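You operate a simulated robot arm through the tools that you are given. There is no shell and no other tool.

The job below is to be done with a simulated robot arm. You get a single attempt, and the scene is never put back.

## Task
Save the results to the stick with the program's number; put it back.
Fine: leave the results page showing.

Only the result counts: the job must be done as asked and must still hold three seconds after the hand-in. Knocking over, shifting, dropping, spilling or breaking anything else fails it.

## Robot
A 6-joint arm with a fingered hand, fixed in place. Base frame: the origin is on the floor under the middle of its stand, x ahead of it, y to its left, z up; the work surface is at about z = 1.08. Lengths are in m, angles in degrees, forces in N, time in s.
With the tool pointing down near the work surface it reaches from about 0.28 to 0.72 m from the base axis. Its first joint turns from -115.0 to 115.0 degrees. Payload 4 kg.
The tool frame sits at the grasp point between the pads (the TCP): z along the fingers, y along the line on which they close. The tips reach 0.026 m beyond it. The gripper opens to 0.132 m; its body begins 0.073 m behind the TCP. The gripper is a hand of 4 fingers: y runs from the thumb to the fingers, the wrist lies at [0, 0, -0.239] in the tool frame, and closing takes about 1.5 s.
Orientation is that of the tool frame in the base frame, as a unit quaternion [x, y, z, w]. With the fingers straight down and closing along the base's y, the tool's x points along the base's -x, its y along +y and its z along -z.

## Interface
- The arm moves only by the tool jog_arm. Its argument "increments" is text: rows parted by semicolons, each of 7 numbers parted by spaces: the turn, a rotation vector about the tool's x, y, z in degrees, then the shift along the tool's x, y, z in m, then the finger opening in m, from 0 to 0.132. In form: wx wy wz dx dy dz fingers; .... A call has 1 to 20 rows; each row shifts and turns the commanded pose from where the row before left it, along the tool's axes as they then stand. A row lasts 0.2 s, in which the tool goes at most 0.05 m and 8.6 degrees; a call with a longer step from one row to the next is refused whole, and so is a gripper value outside its range. A pose out of reach is approached as far as the arm can. The call stops where the force on the tool passes 40 N (or 10 N more than at its start, if that is more) or the arm is blocked; 0.2 s more then pass. The fingers move at their own pace (about 0.153 m/s each) and stop on an object; they squeeze with about 23 N. The grip force told is the motor's: it shows also when the fingers shut on nothing. Time passes only in rows, and 0.2 s behind the last, so rows that do not move let the fingers close. The reply holds the time, the measured pose of the TCP, the force on the tool along the base axes, the opening and the grip force, in the units named above and with some noise, with the torque about the TCP (base axes, N m) and any sound that the robot's microphone picked up.
- Cameras (640 x 400 px; columns grow to the right, rows downward): "scene" is fixed at [0.0493, 0.6491, 1.8183]; the picture's right is [-0.83, -0.56, 0.00], its down [-0.51, 0.75, -0.41] and it looks along [0.23, -0.34, -0.91] (base axes); focal length 373 px, centre (320, 200). "wrist" rides on the gripper at [0.068, 0.002, -0.097] in the tool frame; the picture's right is [-0.02, 1.00, 0.00], its down [-0.82, -0.02, -0.58] and it looks along [-0.58, -0.01, 0.82] (tool axes); focal length 270 px, centre (320, 200). There is no depth. A picture from a camera that has moved, and an enlarged one, comes with that camera's place and axes in the base frame and with its lens.
- capture(camera): a new picture of that camera. No time passes.
- slide_trunk(by): slides the trunk up (or, below 0, down) by that many m; the arm rides with it, the base frame stays. It gives what a move gives, with no picture.
- preshape(shape): the hand has 4 fingers and takes this shape, open, in about a second: jaw (thumb against the fingers, like two jaws); tri (thumb and two fingers); tip (a fingertip pinch); poke (one finger out to press); point (the index stretched); flat (the hand flat); cup (the hand cupped); fist (a fist). The gripper value then closes the fingers along that shape, each until it touches; the sizes above hold for jaw. It gives what a move gives, with no picture.
- zoom(camera, box): a new picture of the part [left, top, right, bottom] of that camera's present view, enlarged. No time passes.
- close_job(): hands the job in; it is judged then, once.

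Nothing tells you positions but the pictures and the camera data. Unless the task says otherwise, let go and move clear before handing in.

The tools are called as name(argument=value, ...) on one line, values as JSON. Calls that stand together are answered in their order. jog_arm: Moves the arm, as the interface text tells. Its arguments: {"type":"object","properties":{"increments":{"type":"string"}},"required":["increments"]} The other tools are called the same way: slide_trunk (by) moves the trunk up or down; preshape (shape) gives the hand a shape; capture (camera) takes a picture; zoom (camera, box) takes an enlarged picture of a part of a camera's view; close_job () hands the job in.

At the start:

```text
t: 0.0
tool_pos: [0.0813, 0.326, 1.383]
ee_rot: [-0.001, 1.0, 0.0, 0.0]
ft_force: [0.1, -0.1, -1.4]
torque: [-0.01, -0.03, 0.02]
width: 0.1321
gripper_force: 0.0
shape: jaw
trunk travel left (down, up): [-0.9, 0.09]
```

scene: 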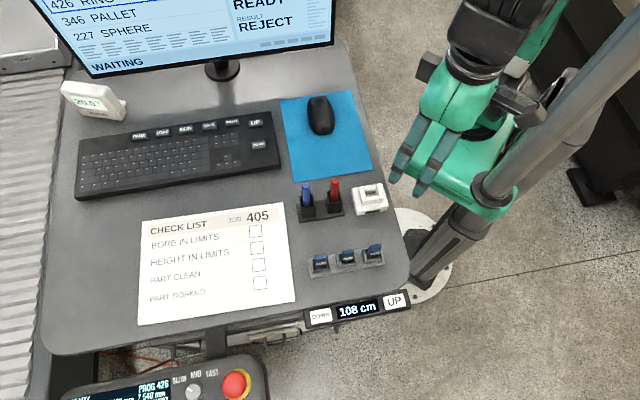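
wrist: 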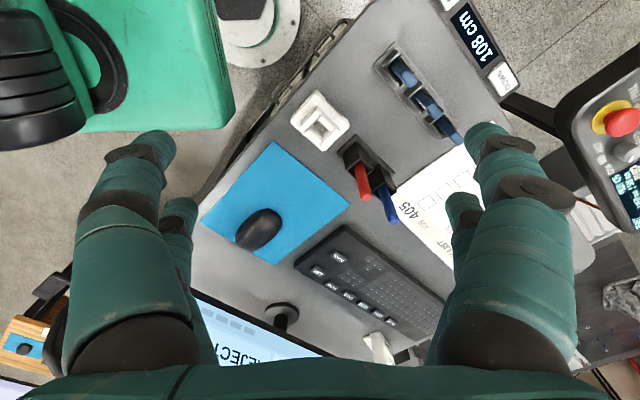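

I see a desk with a monitor, keyboard with function keys, mouse, a holder with USB sticks (three blue ones), a white USB socket, a checklist and a pendant. I'll zoom in on the details before moving.

zoom(camera="scene", box=[30, 0, 350, 200])

zoom(camera="scene", box=[280, 160, 420, 280])

zoom(camera="scene", box=[40, 280, 420, 400])

zoom(camera="scene", box=[60, 100, 290, 210])

zoom(camera="wrist", box=[270, 30, 500, 250])

```text
2.00 times, centred on (190, 100) of scene
camera zoom: at [0.0493, 0.6491, 1.8183], right [-0.83, -0.56, 0.0], down [-0.51, 0.75, -0.41], along [0.23, -0.34, -0.91], focal length 746 px, centre (580, 400)
```

zoom: 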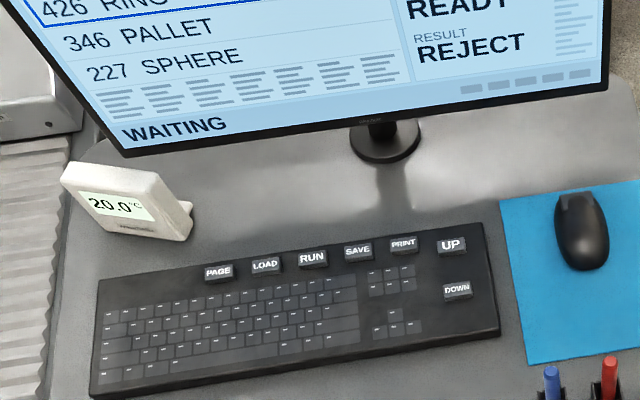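

```text
3.33 times, centred on (350, 220) of scene
camera zoom: at [0.0493, 0.6491, 1.8183], right [-0.83, -0.56, 0.0], down [-0.51, 0.75, -0.41], along [0.23, -0.34, -0.91], focal length 1242 px, centre (220, 133)
```

zoom: 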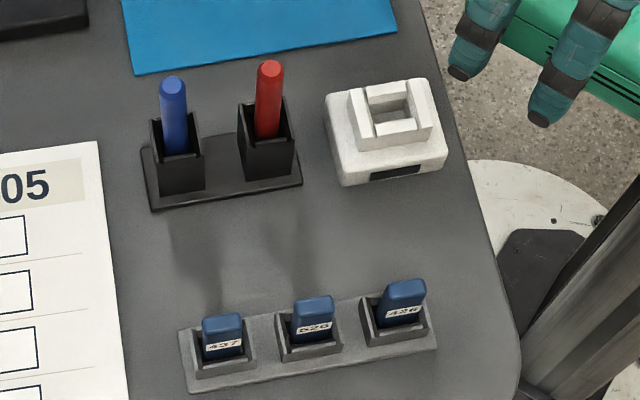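

```text
1.68 times, centred on (230, 340) of scene
camera zoom: at [0.0493, 0.6491, 1.8183], right [-0.83, -0.56, 0.0], down [-0.51, 0.75, -0.41], along [0.23, -0.34, -0.91], focal length 628 px, centre (472, -36)
```

zoom: 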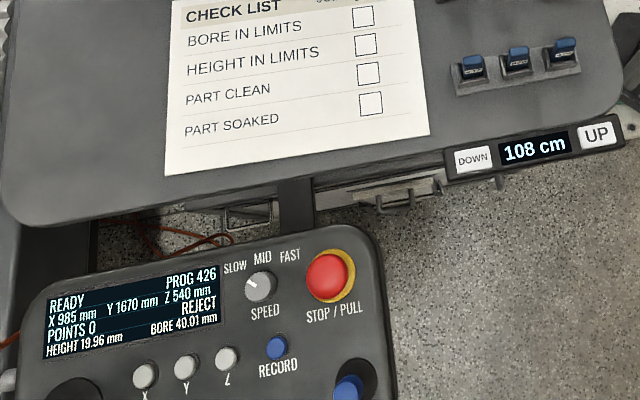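

```text
2.78 times, centred on (175, 155) of scene
camera zoom: at [0.0493, 0.6491, 1.8183], right [-0.83, -0.56, 0.0], down [-0.51, 0.75, -0.41], along [0.23, -0.34, -0.91], focal length 1037 px, centre (724, 325)
```

zoom: 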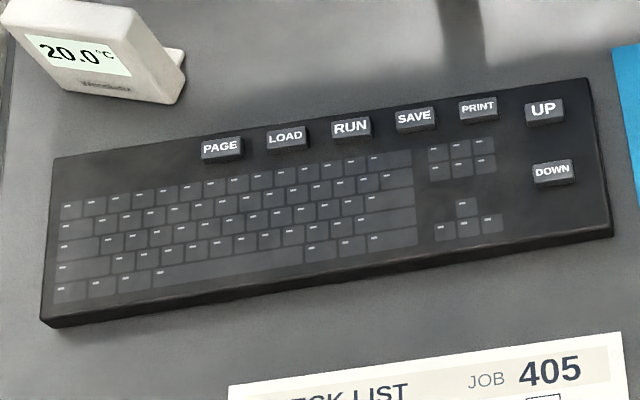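

```text
1.82 times, centred on (385, 140) of wrist
camera zoom: at [0.0117, 0.3259, 1.4818], right [0.02, 1.0, 0.0], down [0.82, -0.02, 0.58], along [0.58, -0.01, -0.82], focal length 491 px, centre (202, 309)
```

zoom: 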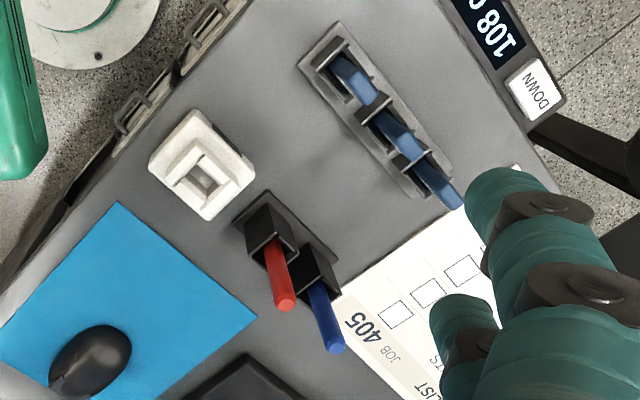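

The pendant shows PROG 426 and the right-hand stick looks like 426. I'll enlarge the stick labels, the socket, and the monitor to be sure.

zoom(camera="scene", box=[305, 235, 390, 285])

zoom(camera="scene", box=[345, 175, 395, 220])

zoom(camera="scene", box=[30, 0, 340, 80])

zoom(camera="scene", box=[60, 340, 270, 400])

```text
7.53 times, centred on (348, 260) of scene
camera zoom: at [0.0493, 0.6491, 1.8183], right [-0.83, -0.56, 0.0], down [-0.51, 0.75, -0.41], along [0.23, -0.34, -0.91], focal length 2807 px, centre (113, -252)
```

zoom: 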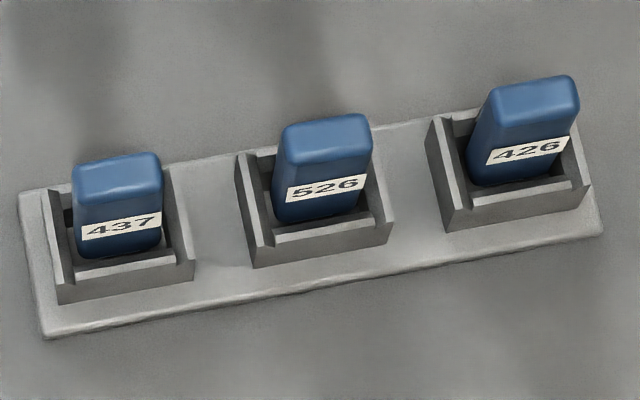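

```text
8.89 times, centred on (370, 198) of scene
camera zoom: at [0.0493, 0.6491, 1.8183], right [-0.83, -0.56, 0.0], down [-0.51, 0.75, -0.41], along [0.23, -0.34, -0.91], focal length 3313 px, centre (-124, 222)
```

zoom: 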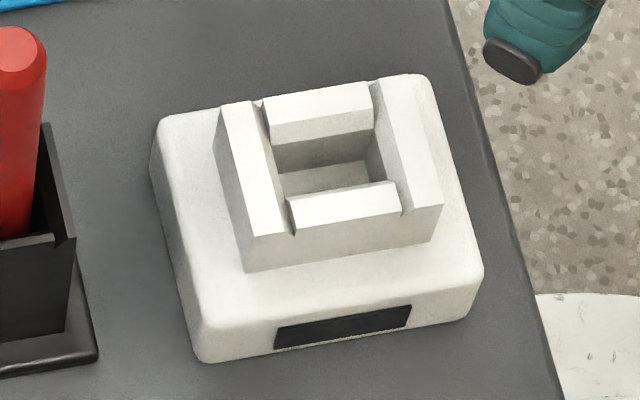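

```text
2.06 times, centred on (185, 40) of scene
camera zoom: at [0.0493, 0.6491, 1.8183], right [-0.83, -0.56, 0.0], down [-0.51, 0.75, -0.41], along [0.23, -0.34, -0.91], focal length 770 px, centre (599, 530)
```

zoom: 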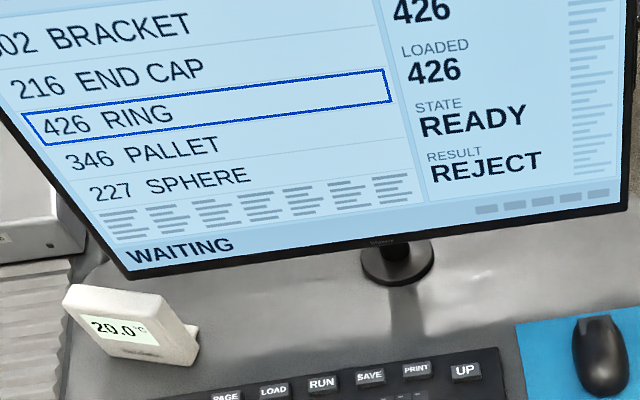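

```text
3.05 times, centred on (165, 370) of scene
camera zoom: at [0.0493, 0.6491, 1.8183], right [-0.83, -0.56, 0.0], down [-0.51, 0.75, -0.41], along [0.23, -0.34, -0.91], focal length 1136 px, centre (792, -318)
```

zoom: 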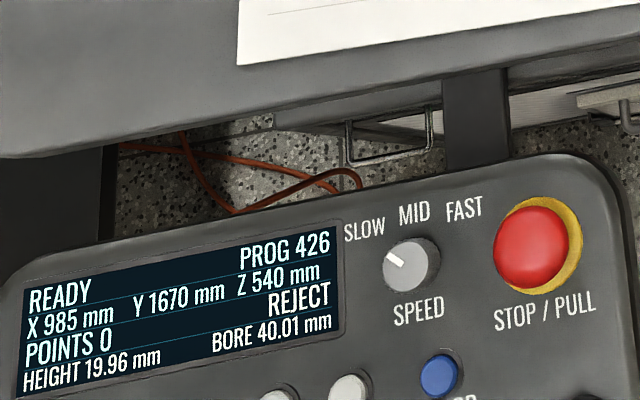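

Loaded program is 426, and the sticks are 437, 526 and 426 (right-hand one). I put stick 426 at about (0.076, 0.413), the white socket at about (0.142, 0.319), with both turned about 45° in the base frame. First I'll turn the hand to match that heading and look.

jog_arm(increments="0 0 -8 0 0 0 0.132; 0 0 -8 0 0 0 0.132; 0 0 -8 0 0 0 0.132; 0 0 -8 0 0 0 0.132; 0 0 -8 0 0 0 0.132; 0 0 -4 0 0 0 0.132")

capture(camera="wrist")

capture(camera="scene")

```text
t: 1.4
tool_pos: [0.0801, 0.3252, 1.3845]
ee_rot: [-0.376, 0.927, 0.0, 0.0]
ft_force: [0.9, -0.8, -0.3]
torque: [0.01, -0.01, 0.03]
width: 0.132
gripper_force: 0.0
shape: jaw
trunk travel left (down, up): [-0.9, 0.09]
```

```text
taken
camera wrist: at [0.0296, 0.2783, 1.4817], right [-0.68, 0.73, 0.0], down [0.6, 0.55, 0.58], along [0.42, 0.39, -0.82], focal length 270 px, centre (320, 200)
```

wrist: 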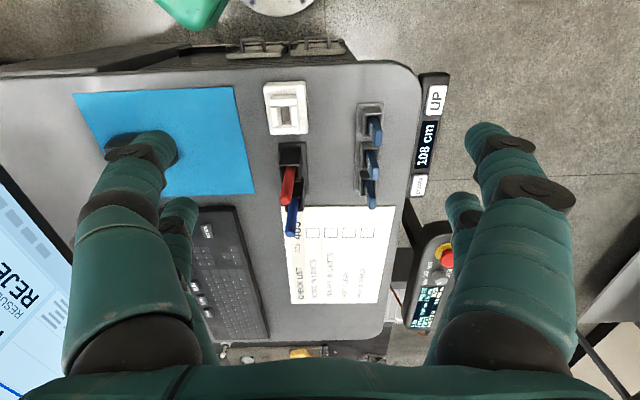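

```text
taken
```

scene: 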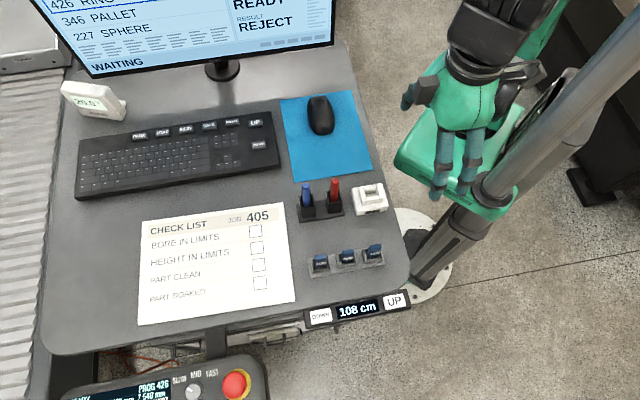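

The hand now lines up with the desk. I'll enlarge the wrist view of the socket and holder to triangulate their positions and headings.

zoom(camera="wrist", box=[250, 70, 410, 220])

zoom(camera="wrist", box=[345, 90, 405, 220])

```text
2.67 times, centred on (330, 145) of wrist
camera zoom: at [0.0296, 0.2783, 1.4817], right [-0.68, 0.73, 0.0], down [0.6, 0.55, 0.58], along [0.42, 0.39, -0.82], focal length 721 px, centre (293, 347)
```

zoom: 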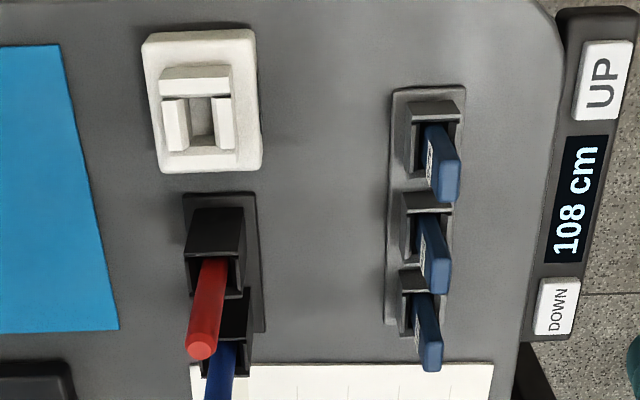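

```text
3.08 times, centred on (375, 155) of wrist
camera zoom: at [0.0296, 0.2783, 1.4817], right [-0.68, 0.73, 0.0], down [0.6, 0.55, 0.58], along [0.42, 0.39, -0.82], focal length 832 px, centre (151, 338)
```

zoom: 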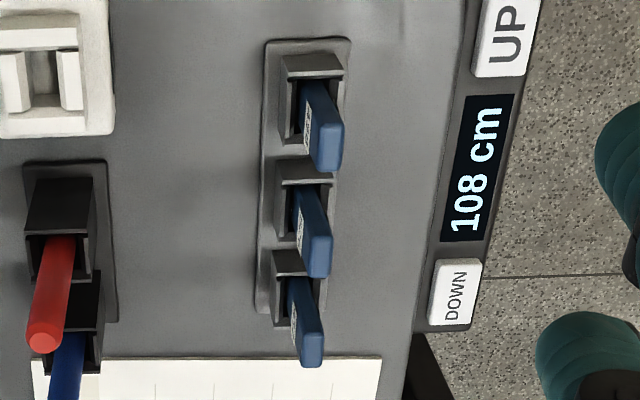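

By triangulation the top of stick 426 is at about (0.077, 0.423, 1.158). Its wide side runs along the holder at 45°, and it measures about 20 x 11 mm. I'll look at the hand's finger layout before choosing a shape.

zoom(camera="scene", box=[390, 40, 550, 220])

preshape(shape="tip")

zoom(camera="scene", box=[390, 40, 550, 220])

capture(camera="wrist")

```text
2.22 times, centred on (470, 130) of scene
camera zoom: at [0.0493, 0.6491, 1.8183], right [-0.83, -0.56, 0.0], down [-0.51, 0.75, -0.41], along [0.23, -0.34, -0.91], focal length 828 px, centre (-13, 356)
```

zoom: 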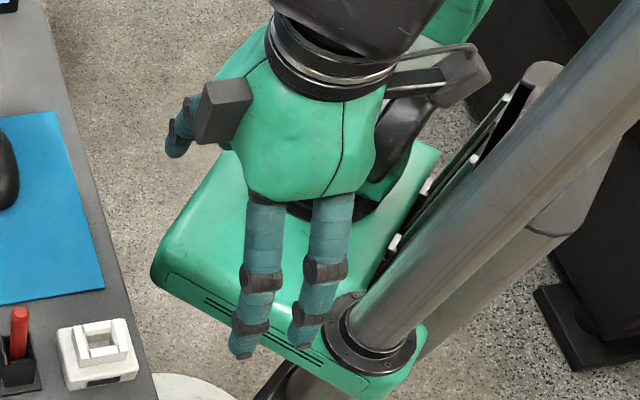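

```text
t: 2.3
tool_pos: [0.0805, 0.3256, 1.3842]
ee_rot: [-0.375, 0.927, -0.001, 0.0]
ft_force: [0.4, -0.7, -0.2]
torque: [-0.03, -0.01, 0.0]
width: 0.1318
gripper_force: 0.1
shape: tip
trunk travel left (down, up): [-0.9, 0.09]
```

```text
2.22 times, centred on (470, 130) of scene
camera zoom: at [0.0493, 0.6491, 1.8183], right [-0.83, -0.56, 0.0], down [-0.51, 0.75, -0.41], along [0.23, -0.34, -0.91], focal length 828 px, centre (-13, 356)
```

zoom: 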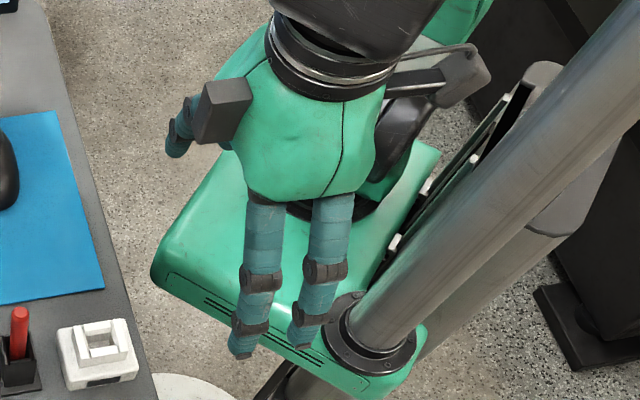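

```text
taken
camera wrist: at [0.0295, 0.2785, 1.4817], right [-0.68, 0.74, 0.0], down [0.6, 0.55, 0.58], along [0.43, 0.39, -0.82], focal length 270 px, centre (320, 200)
```

wrist: 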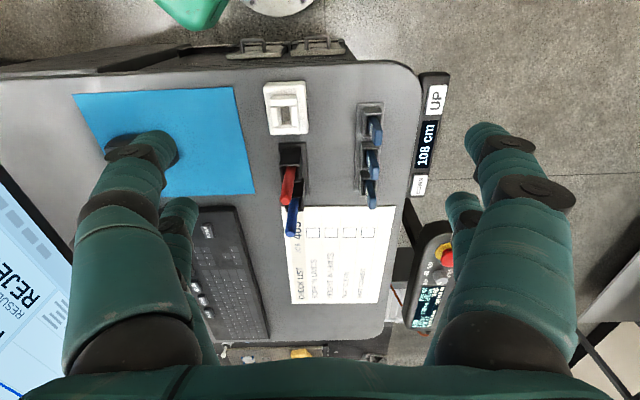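

The hand looks the same open in "tip" shape as in "jaw", with two fingers per side. I'll close it on air part-way to see how the tips meet.

jog_arm(increments="0 0 0 0 0 0 0.03; 0 0 0 0 0 0 0.03; 0 0 0 0 0 0 0.03; 0 0 0 0 0 0 0.03; 0 0 0 0 0 0 0.03")

zoom(camera="scene", box=[390, 40, 550, 220])

capture(camera="wrist")

```text
t: 3.5
tool_pos: [0.0803, 0.3258, 1.384]
ee_rot: [-0.375, 0.927, 0.0, 0.0]
ft_force: [0.3, -0.4, -1.0]
torque: [0.03, 0.02, 0.0]
width: 0.0304
gripper_force: 0.0
shape: tip
trunk travel left (down, up): [-0.9, 0.09]
```

```text
2.22 times, centred on (470, 130) of scene
camera zoom: at [0.0493, 0.6491, 1.8183], right [-0.83, -0.56, 0.0], down [-0.51, 0.75, -0.41], along [0.23, -0.34, -0.91], focal length 828 px, centre (-13, 356)
```

zoom: 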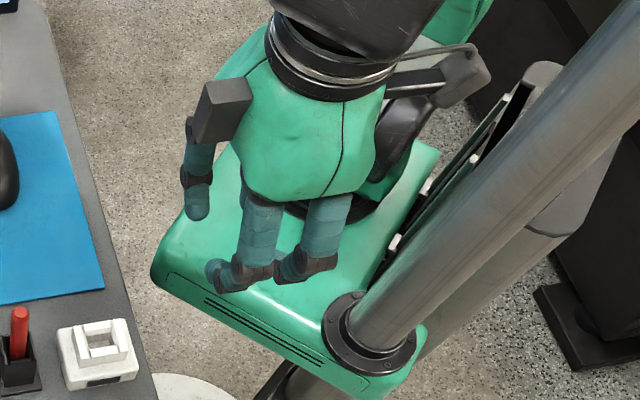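

```text
taken
camera wrist: at [0.0295, 0.2784, 1.4817], right [-0.68, 0.74, 0.0], down [0.6, 0.55, 0.58], along [0.43, 0.39, -0.82], focal length 270 px, centre (320, 200)
```

wrist: 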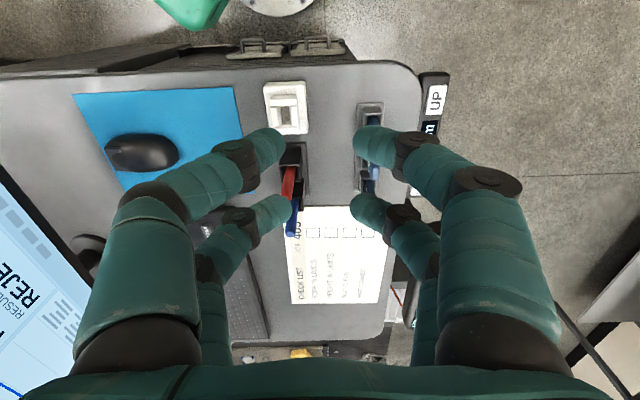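

At 30 mm opening there are two opposed finger pairs, about ±20 mm along the tool x. I'll close it further to see whether the tips converge, and then compare the other shapes.

jog_arm(increments="0 0 0 0 0 0 0.008; 0 0 0 0 0 0 0.008; 0 0 0 0 0 0 0.008")

capture(camera="wrist")

preshape(shape="tri")

capture(camera="wrist")

jog_arm(increments="0 0 0 0 0 0 0.012; 0 0 0 0 0 0 0.012; 0 0 0 0 0 0 0.012; 0 0 0 0 0 0 0.012; 0 0 0 0 0 0 0.012")

capture(camera="wrist")

```text
t: 4.3
tool_pos: [0.0804, 0.3267, 1.3847]
ee_rot: [-0.375, 0.927, -0.001, 0.0]
ft_force: [-0.3, 0.7, 0.5]
torque: [0.0, -0.03, -0.01]
width: 0.0083
gripper_force: 0.1
shape: tip
trunk travel left (down, up): [-0.9, 0.09]
```

```text
taken
camera wrist: at [0.0295, 0.2784, 1.4817], right [-0.68, 0.74, 0.0], down [0.6, 0.55, 0.58], along [0.43, 0.39, -0.82], focal length 270 px, centre (320, 200)
```

wrist: 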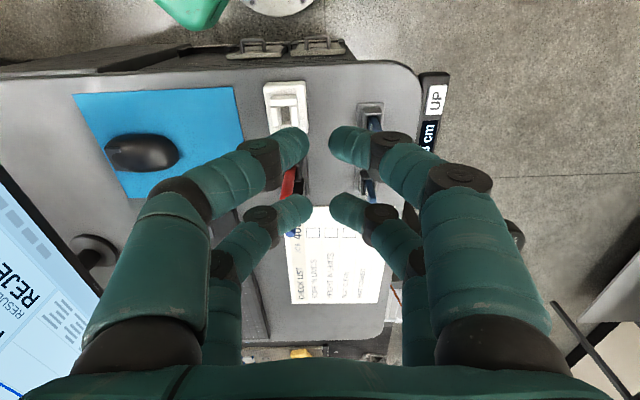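

```text
t: 5.2
tool_pos: [0.0814, 0.3253, 1.3841]
ee_rot: [-0.375, 0.927, 0.0, 0.0]
ft_force: [0.2, 0.1, 0.1]
torque: [0.02, 0.03, 0.01]
width: 0.1316
gripper_force: 0.1
shape: tri
trunk travel left (down, up): [-0.9, 0.09]
```

```text
taken
camera wrist: at [0.0295, 0.2784, 1.4817], right [-0.68, 0.74, 0.0], down [0.6, 0.55, 0.58], along [0.43, 0.39, -0.82], focal length 270 px, centre (320, 200)
```

wrist: 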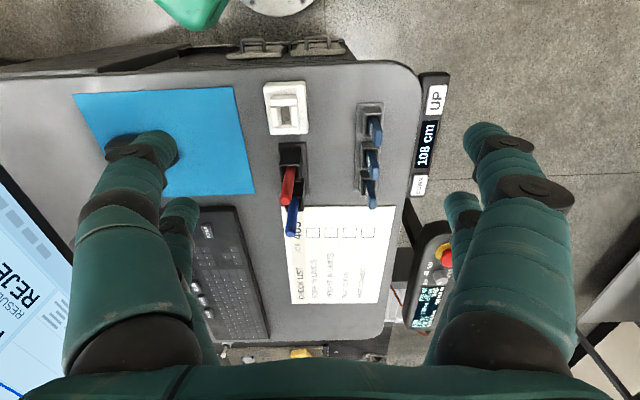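

```text
t: 6.4
tool_pos: [0.0796, 0.3245, 1.3843]
ee_rot: [-0.375, 0.927, 0.001, 0.001]
ft_force: [-0.8, 0.4, -0.8]
torque: [0.0, 0.04, 0.01]
width: 0.0123
gripper_force: 0.0
shape: tri
trunk travel left (down, up): [-0.9, 0.09]
```

```text
taken
camera wrist: at [0.0295, 0.2784, 1.4817], right [-0.68, 0.74, 0.0], down [0.6, 0.55, 0.58], along [0.43, 0.39, -0.82], focal length 270 px, centre (320, 200)
```

wrist: 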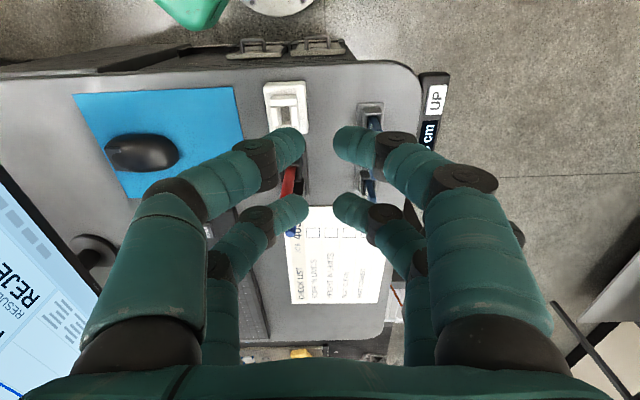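

"Tri" and "tip" look alike on closing. I'll check "jaw" and "poke" in the same way, so I know each shape's geometry before working near the objects.

preshape(shape="jaw")

jog_arm(increments="0 0 0 0 0 0 0.012; 0 0 0 0 0 0 0.012; 0 0 0 0 0 0 0.012; 0 0 0 0 0 0 0.012; 0 0 0 0 0 0 0.012")

capture(camera="wrist")

zoom(camera="scene", box=[390, 40, 550, 220])

preshape(shape="poke")

capture(camera="wrist")

zoom(camera="scene", box=[390, 40, 550, 220])

```text
t: 7.3
tool_pos: [0.0812, 0.3245, 1.3846]
ee_rot: [-0.375, 0.927, 0.0, 0.0]
ft_force: [-0.2, -0.4, 0.0]
torque: [-0.03, 0.02, 0.01]
width: 0.1318
gripper_force: 0.1
shape: jaw
trunk travel left (down, up): [-0.9, 0.09]
```

```text
t: 8.5
tool_pos: [0.08, 0.3264, 1.384]
ee_rot: [-0.375, 0.927, -0.001, -0.001]
ft_force: [0.3, -0.1, 0.6]
torque: [0.0, 0.01, -0.02]
width: 0.0122
gripper_force: 0.2
shape: jaw
trunk travel left (down, up): [-0.9, 0.09]
```

```text
taken
camera wrist: at [0.0295, 0.2784, 1.4817], right [-0.68, 0.74, 0.0], down [0.6, 0.55, 0.58], along [0.43, 0.39, -0.82], focal length 270 px, centre (320, 200)
```

wrist: 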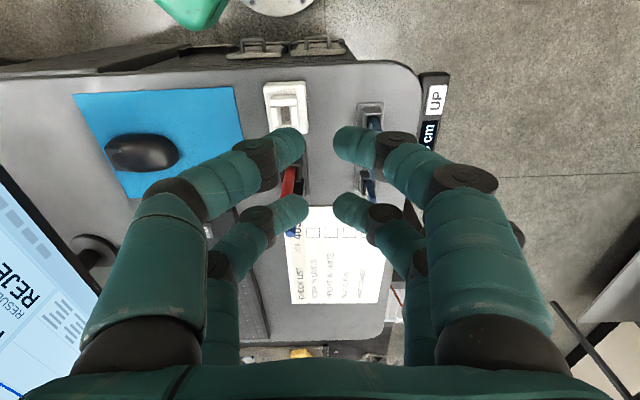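

```text
2.22 times, centred on (470, 130) of scene
camera zoom: at [0.0493, 0.6491, 1.8183], right [-0.83, -0.56, 0.0], down [-0.51, 0.75, -0.41], along [0.23, -0.34, -0.91], focal length 828 px, centre (-13, 356)
```

zoom: 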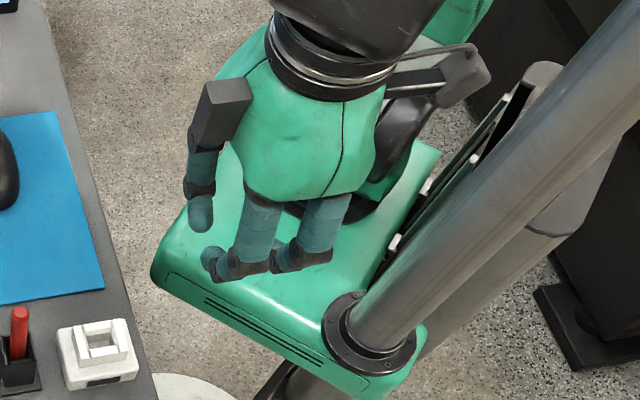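

```text
t: 9.4
tool_pos: [0.0804, 0.3256, 1.384]
ee_rot: [-0.375, 0.927, 0.0, 0.0]
ft_force: [0.2, -0.3, -0.5]
torque: [0.01, 0.0, 0.01]
width: 0.0
gripper_force: 0.0
shape: poke
trunk travel left (down, up): [-0.9, 0.09]
```

```text
taken
camera wrist: at [0.0295, 0.2784, 1.4817], right [-0.68, 0.74, 0.0], down [0.6, 0.55, 0.58], along [0.43, 0.39, -0.82], focal length 270 px, centre (320, 200)
```

wrist: 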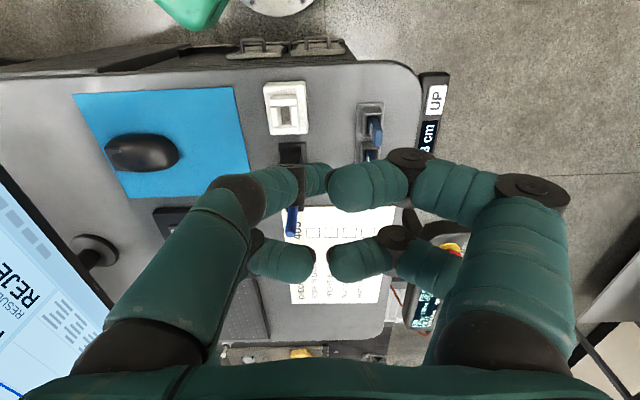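

```text
2.22 times, centred on (470, 130) of scene
camera zoom: at [0.0493, 0.6491, 1.8183], right [-0.83, -0.56, 0.0], down [-0.51, 0.75, -0.41], along [0.23, -0.34, -0.91], focal length 828 px, centre (-13, 356)
```

zoom: 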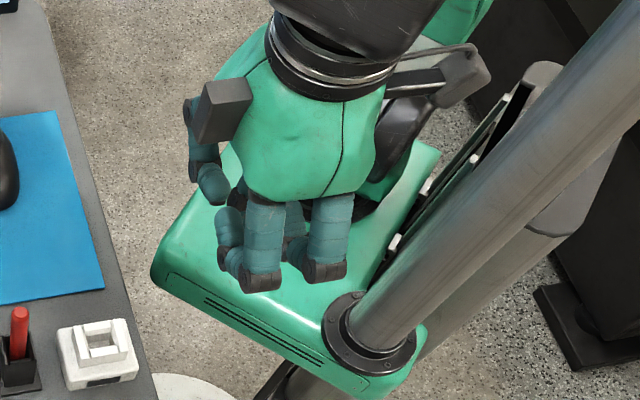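

In poke shape one finger extends near the tool axis and the other three curl. For the stick I'll use jaw and grip with the finger pair at tool x ≈ -19 mm, so the other pair hangs clear of the neighbouring stick. Next I'll hover over stick 426 and look.

preshape(shape="jaw")

jog_arm(increments="0 0 -1 0 0 0 0.05; 0 0 0 -0.0119 0.0178 0.0335 0.05; 0 0 0 -0.0119 0.0178 0.0335 0.05; 0 0 0 -0.0119 0.0178 0.0335 0.05; 0 0 0 -0.0118 0.0177 0.0335 0.05; 0 0 0 0 0 0 0.05")

capture(camera="wrist")

capture(camera="scene")

```text
t: 10.3
tool_pos: [0.0813, 0.3247, 1.3844]
ee_rot: [-0.374, 0.927, 0.0, 0.0]
ft_force: [0.2, -0.7, -0.2]
torque: [-0.02, 0.0, -0.03]
width: 0.132
gripper_force: 0.1
shape: jaw
trunk travel left (down, up): [-0.9, 0.09]
```

```text
t: 11.7
tool_pos: [0.0647, 0.4062, 1.2493]
ee_rot: [-0.383, 0.924, 0.0, 0.0]
ft_force: [0.7, -0.8, 0.4]
torque: [0.02, 0.03, 0.02]
width: 0.0503
gripper_force: 0.0
shape: jaw
trunk travel left (down, up): [-0.9, 0.09]
```

```text
taken
camera wrist: at [0.0157, 0.3592, 1.3463], right [-0.69, 0.72, 0.0], down [0.59, 0.56, 0.58], along [0.42, 0.4, -0.82], focal length 270 px, centre (320, 200)
```

wrist: 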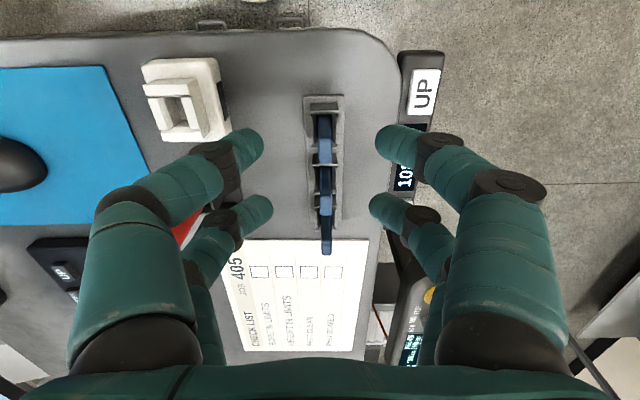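

```text
taken
```

scene: 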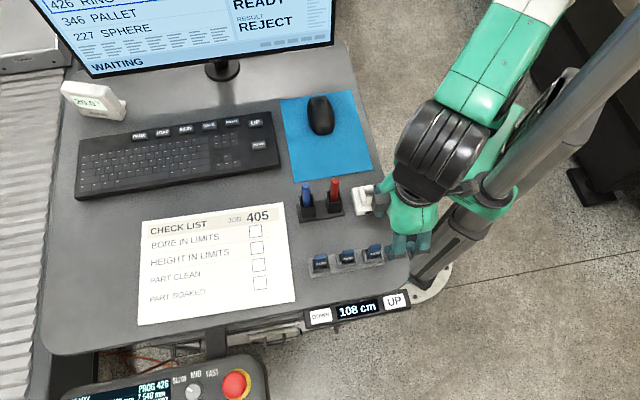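

I'm hovering over stick 426. I'll zoom in on it and the holder to refine its position.

zoom(camera="wrist", box=[260, 80, 400, 270])

zoom(camera="wrist", box=[120, 40, 260, 150])

zoom(camera="scene", box=[340, 170, 440, 280])

```text
2.11 times, centred on (330, 175) of wrist
camera zoom: at [0.0157, 0.3592, 1.3463], right [-0.69, 0.72, 0.0], down [0.59, 0.56, 0.58], along [0.42, 0.4, -0.82], focal length 569 px, centre (299, 253)
```

zoom: 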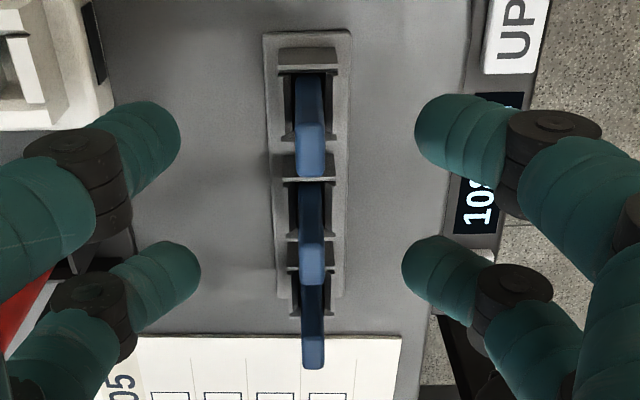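

```text
3.64 times, centred on (190, 95) of wrist
camera zoom: at [0.0157, 0.3592, 1.3463], right [-0.69, 0.72, 0.0], down [0.59, 0.56, 0.58], along [0.42, 0.4, -0.82], focal length 983 px, centre (793, 582)
```

zoom: 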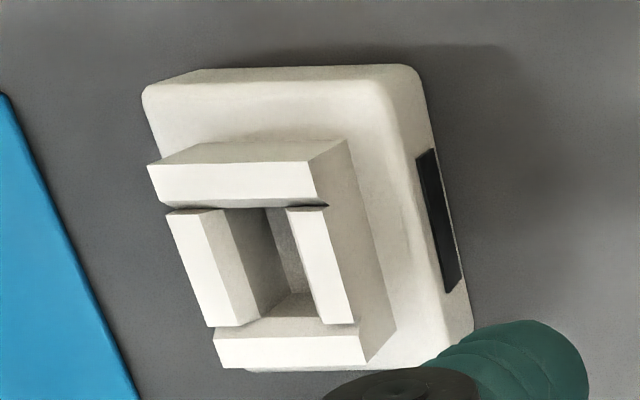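

```text
3.64 times, centred on (390, 225) of scene
camera zoom: at [0.0493, 0.6491, 1.8183], right [-0.83, -0.56, 0.0], down [-0.51, 0.75, -0.41], along [0.23, -0.34, -0.91], focal length 1356 px, centre (66, 109)
```

zoom: 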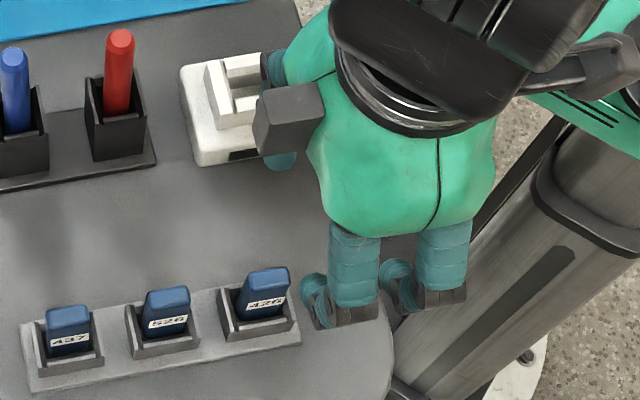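

Refined stick 426 top: (0.0765, 0.4233, 1.158). The holder walls reach about 1.112, and the socket centre is about (0.144, 0.324) with its wall tops near 1.134. I'll centre the far finger pair on the stick and come down to just above its top.

jog_arm(increments="0 0 0 -0.0013 0.0043 0 0.05; 0 0 0 0 0 0.03 0.05; 0 0 0 0 0 0.03 0.05; 0 0 0 0 0 0 0.05")

capture(camera="wrist")

zoom(camera="scene", box=[340, 200, 440, 290])

```text
t: 12.7
tool_pos: [0.0643, 0.4123, 1.1894]
ee_rot: [-0.383, 0.924, 0.0, 0.001]
ft_force: [-0.4, 1.4, 0.3]
torque: [0.02, -0.01, 0.01]
width: 0.0505
gripper_force: 0.1
shape: jaw
trunk travel left (down, up): [-0.9, 0.09]
```

```text
taken
camera wrist: at [0.0132, 0.3644, 1.2859], right [-0.69, 0.72, 0.0], down [0.59, 0.56, 0.58], along [0.42, 0.4, -0.82], focal length 270 px, centre (320, 200)
```

wrist: 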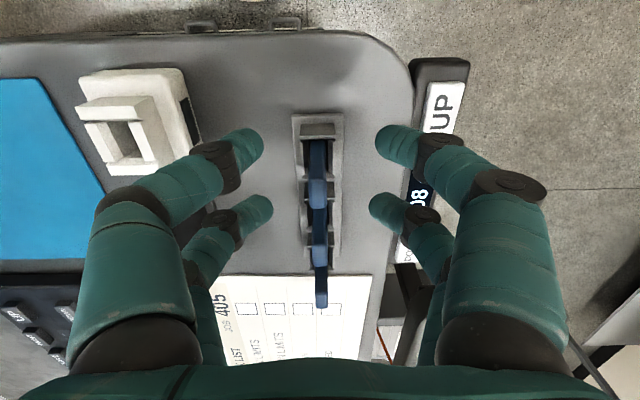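

```text
4.44 times, centred on (390, 245) of scene
camera zoom: at [0.0493, 0.6491, 1.8183], right [-0.83, -0.56, 0.0], down [-0.51, 0.75, -0.41], along [0.23, -0.34, -0.91], focal length 1657 px, centre (9, 0)
```

zoom: 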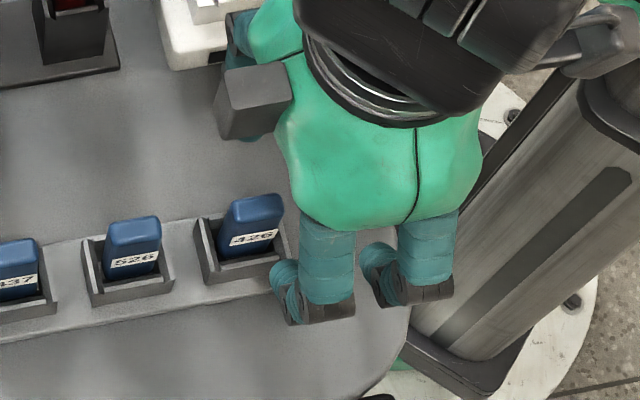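

The stick top sits between the far finger pair with about 1 mm offset. I'll nudge that out, lower to TCP z ≈ 1.146 with the fingers open, and then check.

jog_arm(increments="0 0 0 0 -0.001 0.02 0.05; 0 0 0 0 0 0.023 0.05; 0 0 0 0 0 0 0.05")

capture(camera="wrist")

zoom(camera="scene", box=[340, 200, 440, 290])

```text
t: 13.5
tool_pos: [0.0628, 0.4124, 1.1459]
ee_rot: [-0.383, 0.924, 0.0, 0.0]
ft_force: [-0.2, -0.5, -0.1]
torque: [0.01, -0.01, 0.02]
width: 0.0504
gripper_force: 0.0
shape: jaw
trunk travel left (down, up): [-0.9, 0.09]
```

```text
taken
camera wrist: at [0.0136, 0.3648, 1.2433], right [-0.69, 0.72, 0.0], down [0.59, 0.56, 0.58], along [0.42, 0.4, -0.82], focal length 270 px, centre (320, 200)
```

wrist: 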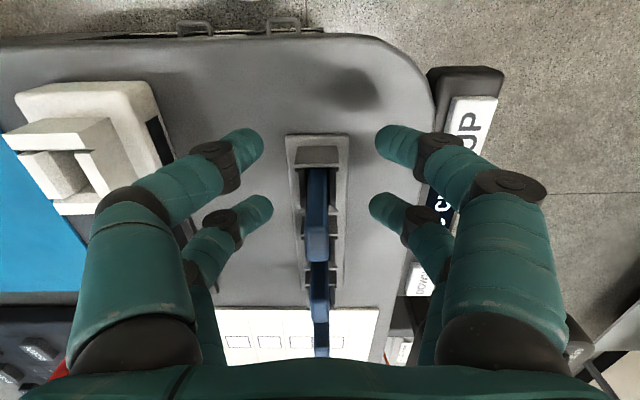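

```text
4.44 times, centred on (390, 245) of scene
camera zoom: at [0.0493, 0.6491, 1.8183], right [-0.83, -0.56, 0.0], down [-0.51, 0.75, -0.41], along [0.23, -0.34, -0.91], focal length 1657 px, centre (9, 0)
```

zoom: 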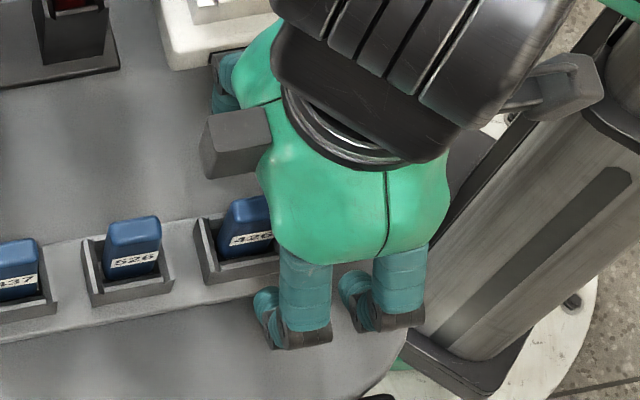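

The fingers are alongside the stick. I'll zoom in to confirm that the far finger pair lines up with it before closing.

zoom(camera="wrist", box=[230, 120, 410, 300])

```text
2.22 times, centred on (320, 210) of wrist
camera zoom: at [0.0136, 0.3648, 1.2433], right [-0.69, 0.72, 0.0], down [0.59, 0.56, 0.58], along [0.42, 0.4, -0.82], focal length 601 px, centre (320, 178)
```

zoom: 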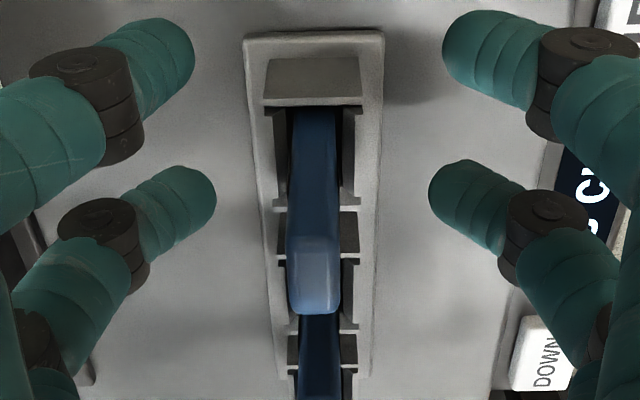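

Alignment along the holder is within 2 mm; across it, the hand needs to go about 1.5 mm toward -y. I'll correct that and close gently.

jog_arm(increments="0 0 0 0 -0.0015 0 0.05; 0 0 0 0 0 0 0.02; 0 0 0 0 0 0 0.02; 0 0 0 0 0 0 0.02")

zoom(camera="wrist", box=[230, 120, 410, 300])

```text
t: 14.5
tool_pos: [0.0642, 0.4118, 1.1471]
ee_rot: [-0.383, 0.924, 0.0, 0.0]
ft_force: [-0.2, 0.1, -0.2]
torque: [-0.01, 0.02, -0.02]
width: 0.0205
gripper_force: 0.1
shape: jaw
trunk travel left (down, up): [-0.9, 0.09]
```

```text
2.22 times, centred on (320, 210) of wrist
camera zoom: at [0.0143, 0.3642, 1.2439], right [-0.69, 0.72, 0.0], down [0.59, 0.56, 0.58], along [0.42, 0.4, -0.82], focal length 601 px, centre (320, 178)
```

zoom: 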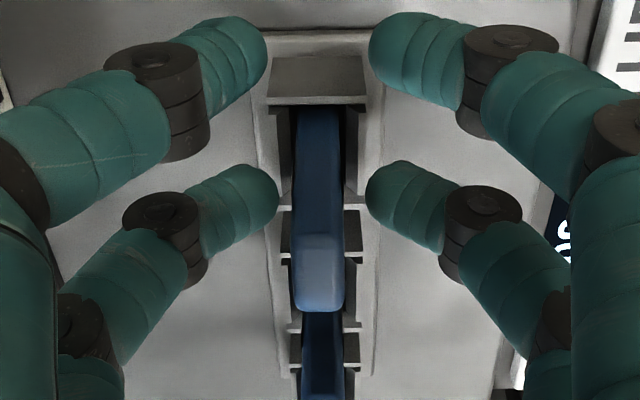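

The fingers straddle the stick. Closing fully now.

jog_arm(increments="0 0 0 0 -0.001 0 0.02; 0 0 0 0 0 0 0.0; 0 0 0 0 0 0 0.0; 0 0 0 0 0 0 0.0; 0 0 0 0 0 0 0.0")

zoom(camera="wrist", box=[230, 120, 410, 300])

zoom(camera="scene", box=[340, 200, 440, 290])

```text
t: 15.7
tool_pos: [0.064, 0.412, 1.1482]
ee_rot: [-0.383, 0.924, 0.0, -0.001]
ft_force: [0.6, 0.0, 0.5]
torque: [-0.03, -0.04, 0.01]
width: 0.0001
gripper_force: 22.8
shape: jaw
trunk travel left (down, up): [-0.9, 0.09]
```

```text
2.22 times, centred on (320, 210) of wrist
camera zoom: at [0.0149, 0.3633, 1.2442], right [-0.69, 0.72, 0.0], down [0.59, 0.56, 0.58], along [0.42, 0.4, -0.82], focal length 601 px, centre (320, 178)
```

zoom: 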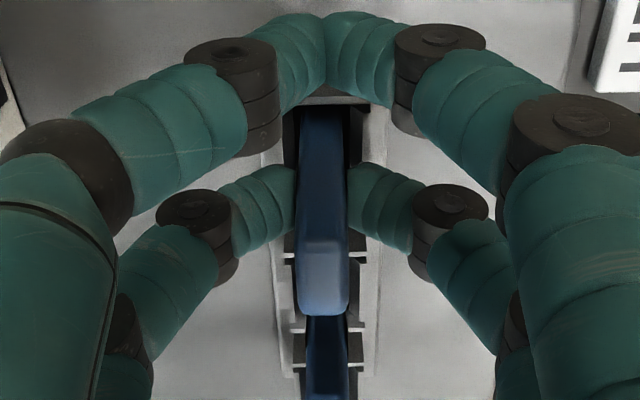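

```text
4.44 times, centred on (390, 245) of scene
camera zoom: at [0.0493, 0.6491, 1.8183], right [-0.83, -0.56, 0.0], down [-0.51, 0.75, -0.41], along [0.23, -0.34, -0.91], focal length 1657 px, centre (9, 0)
```

zoom: 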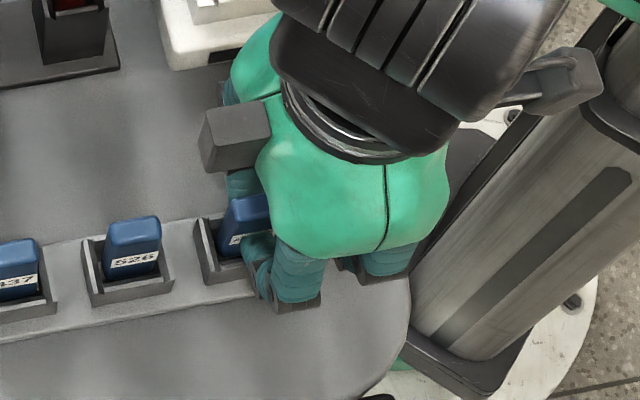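

The far pair holds the stick and the near pair closed on itself clear of everything. I'll lift straight up slowly and check that the stick comes along.

jog_arm(increments="0 0 0 0 0 -0.01 0.0; 0 0 0 0 0 -0.015 0.0; 0 0 0 0 0 -0.02 0.0; 0 0 0 0 0 -0.025 0.0; 0 0 0 0 0 -0.03 0.0; 0 0 0 0 0 0 0.0")

capture(camera="wrist")

capture(camera="scene")

```text
t: 17.1
tool_pos: [0.064, 0.4106, 1.2477]
ee_rot: [-0.383, 0.924, -0.001, 0.001]
ft_force: [-0.4, 0.3, -0.8]
torque: [0.01, 0.01, 0.0]
width: 0.0001
gripper_force: 22.8
shape: jaw
trunk travel left (down, up): [-0.9, 0.09]
```

```text
taken
camera wrist: at [0.0147, 0.3635, 1.3453], right [-0.69, 0.72, 0.0], down [0.59, 0.56, 0.58], along [0.42, 0.4, -0.82], focal length 270 px, centre (320, 200)
```

wrist: 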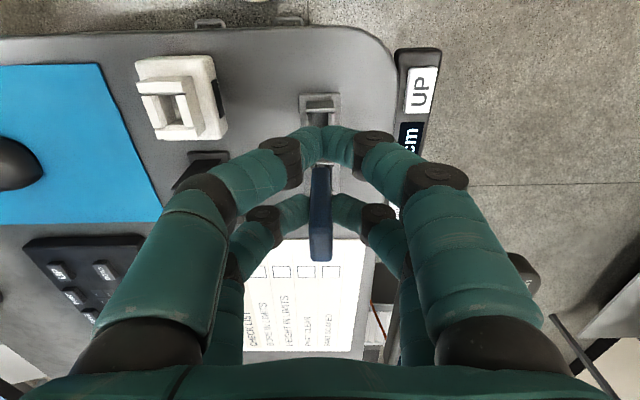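

```text
taken
```

scene: 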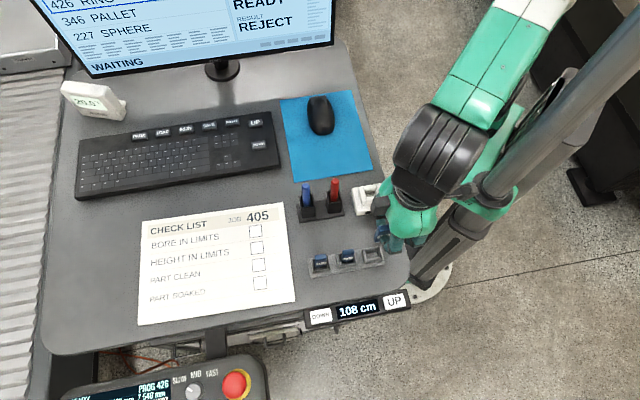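

The stick came out and hangs in the fingers. I'll zoom in to check its attitude in the grip and get a better fix on the socket.

zoom(camera="wrist", box=[230, 100, 410, 280])

zoom(camera="wrist", box=[120, 40, 250, 150])

zoom(camera="scene", box=[340, 180, 430, 280])

```text
2.22 times, centred on (320, 190) of wrist
camera zoom: at [0.0147, 0.3635, 1.3453], right [-0.69, 0.72, 0.0], down [0.59, 0.56, 0.58], along [0.42, 0.4, -0.82], focal length 601 px, centre (320, 222)
```

zoom: 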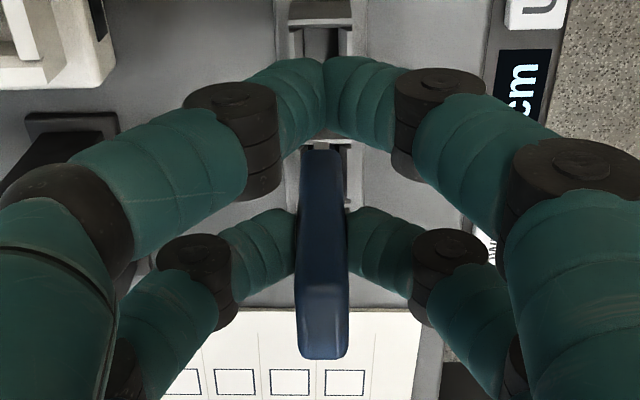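

```text
3.64 times, centred on (185, 95) of wrist
camera zoom: at [0.0147, 0.3635, 1.3453], right [-0.69, 0.72, 0.0], down [0.59, 0.56, 0.58], along [0.42, 0.4, -0.82], focal length 983 px, centre (811, 582)
```

zoom: 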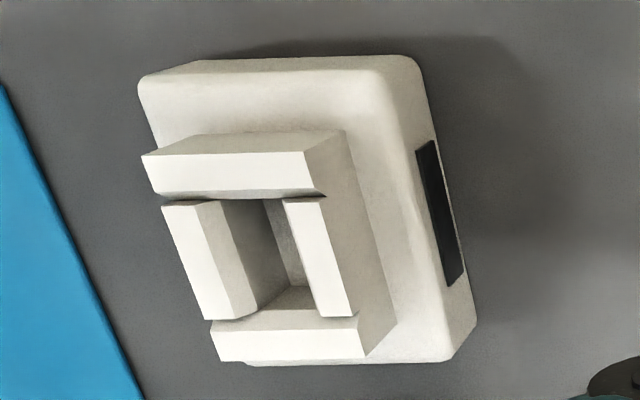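

```text
4.00 times, centred on (385, 230) of scene
camera zoom: at [0.0493, 0.6491, 1.8183], right [-0.83, -0.56, 0.0], down [-0.51, 0.75, -0.41], along [0.23, -0.34, -0.91], focal length 1491 px, centre (60, 80)
```

zoom: 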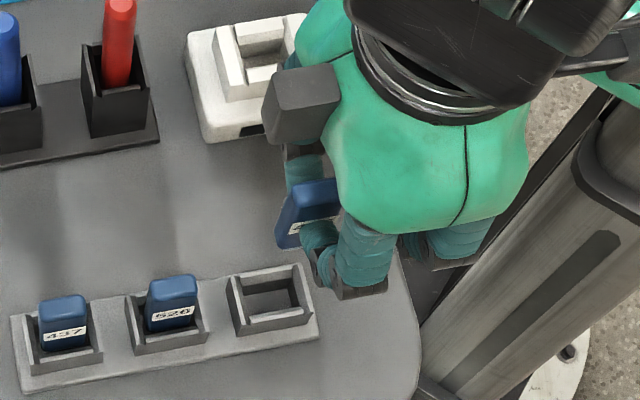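

The stick hangs vertically with its pose in the hand unchanged. I'll zoom in on its lower end to see how long it is below the fingers.

zoom(camera="wrist", box=[290, 140, 350, 190])

zoom(camera="scene", box=[365, 215, 400, 250])

zoom(camera="scene", box=[350, 235, 395, 270])

```text
8.00 times, centred on (320, 165) of wrist
camera zoom: at [0.0147, 0.3635, 1.3453], right [-0.69, 0.72, 0.0], down [0.59, 0.56, 0.58], along [0.42, 0.4, -0.82], focal length 2162 px, centre (320, 480)
```

zoom: 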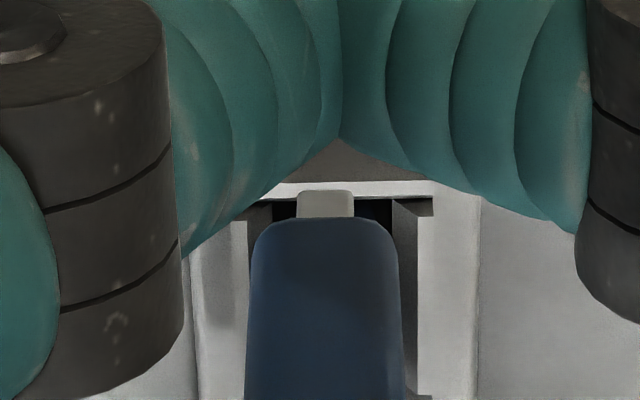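

```text
11.43 times, centred on (382, 232) of scene
camera zoom: at [0.0493, 0.6491, 1.8183], right [-0.83, -0.56, 0.0], down [-0.51, 0.75, -0.41], along [0.23, -0.34, -0.91], focal length 4260 px, centre (-394, -171)
```

zoom: 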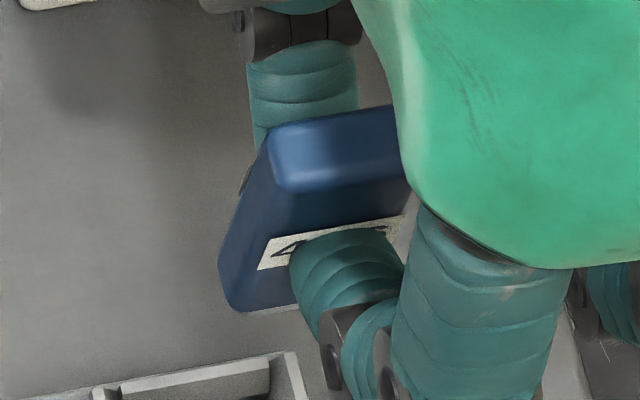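

```text
11.43 times, centred on (372, 252) of scene
camera zoom: at [0.0493, 0.6491, 1.8183], right [-0.83, -0.56, 0.0], down [-0.51, 0.75, -0.41], along [0.23, -0.34, -0.91], focal length 4260 px, centre (-280, -400)
```

zoom: 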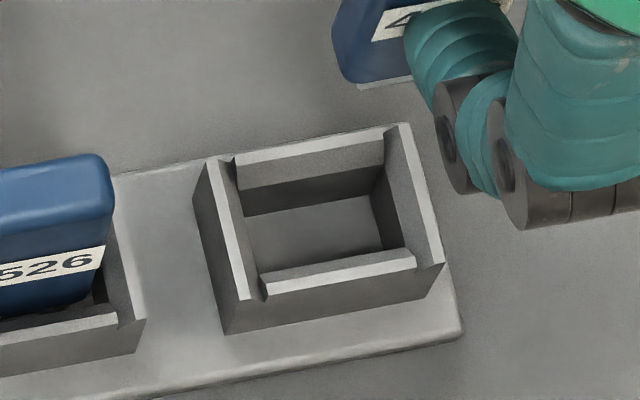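

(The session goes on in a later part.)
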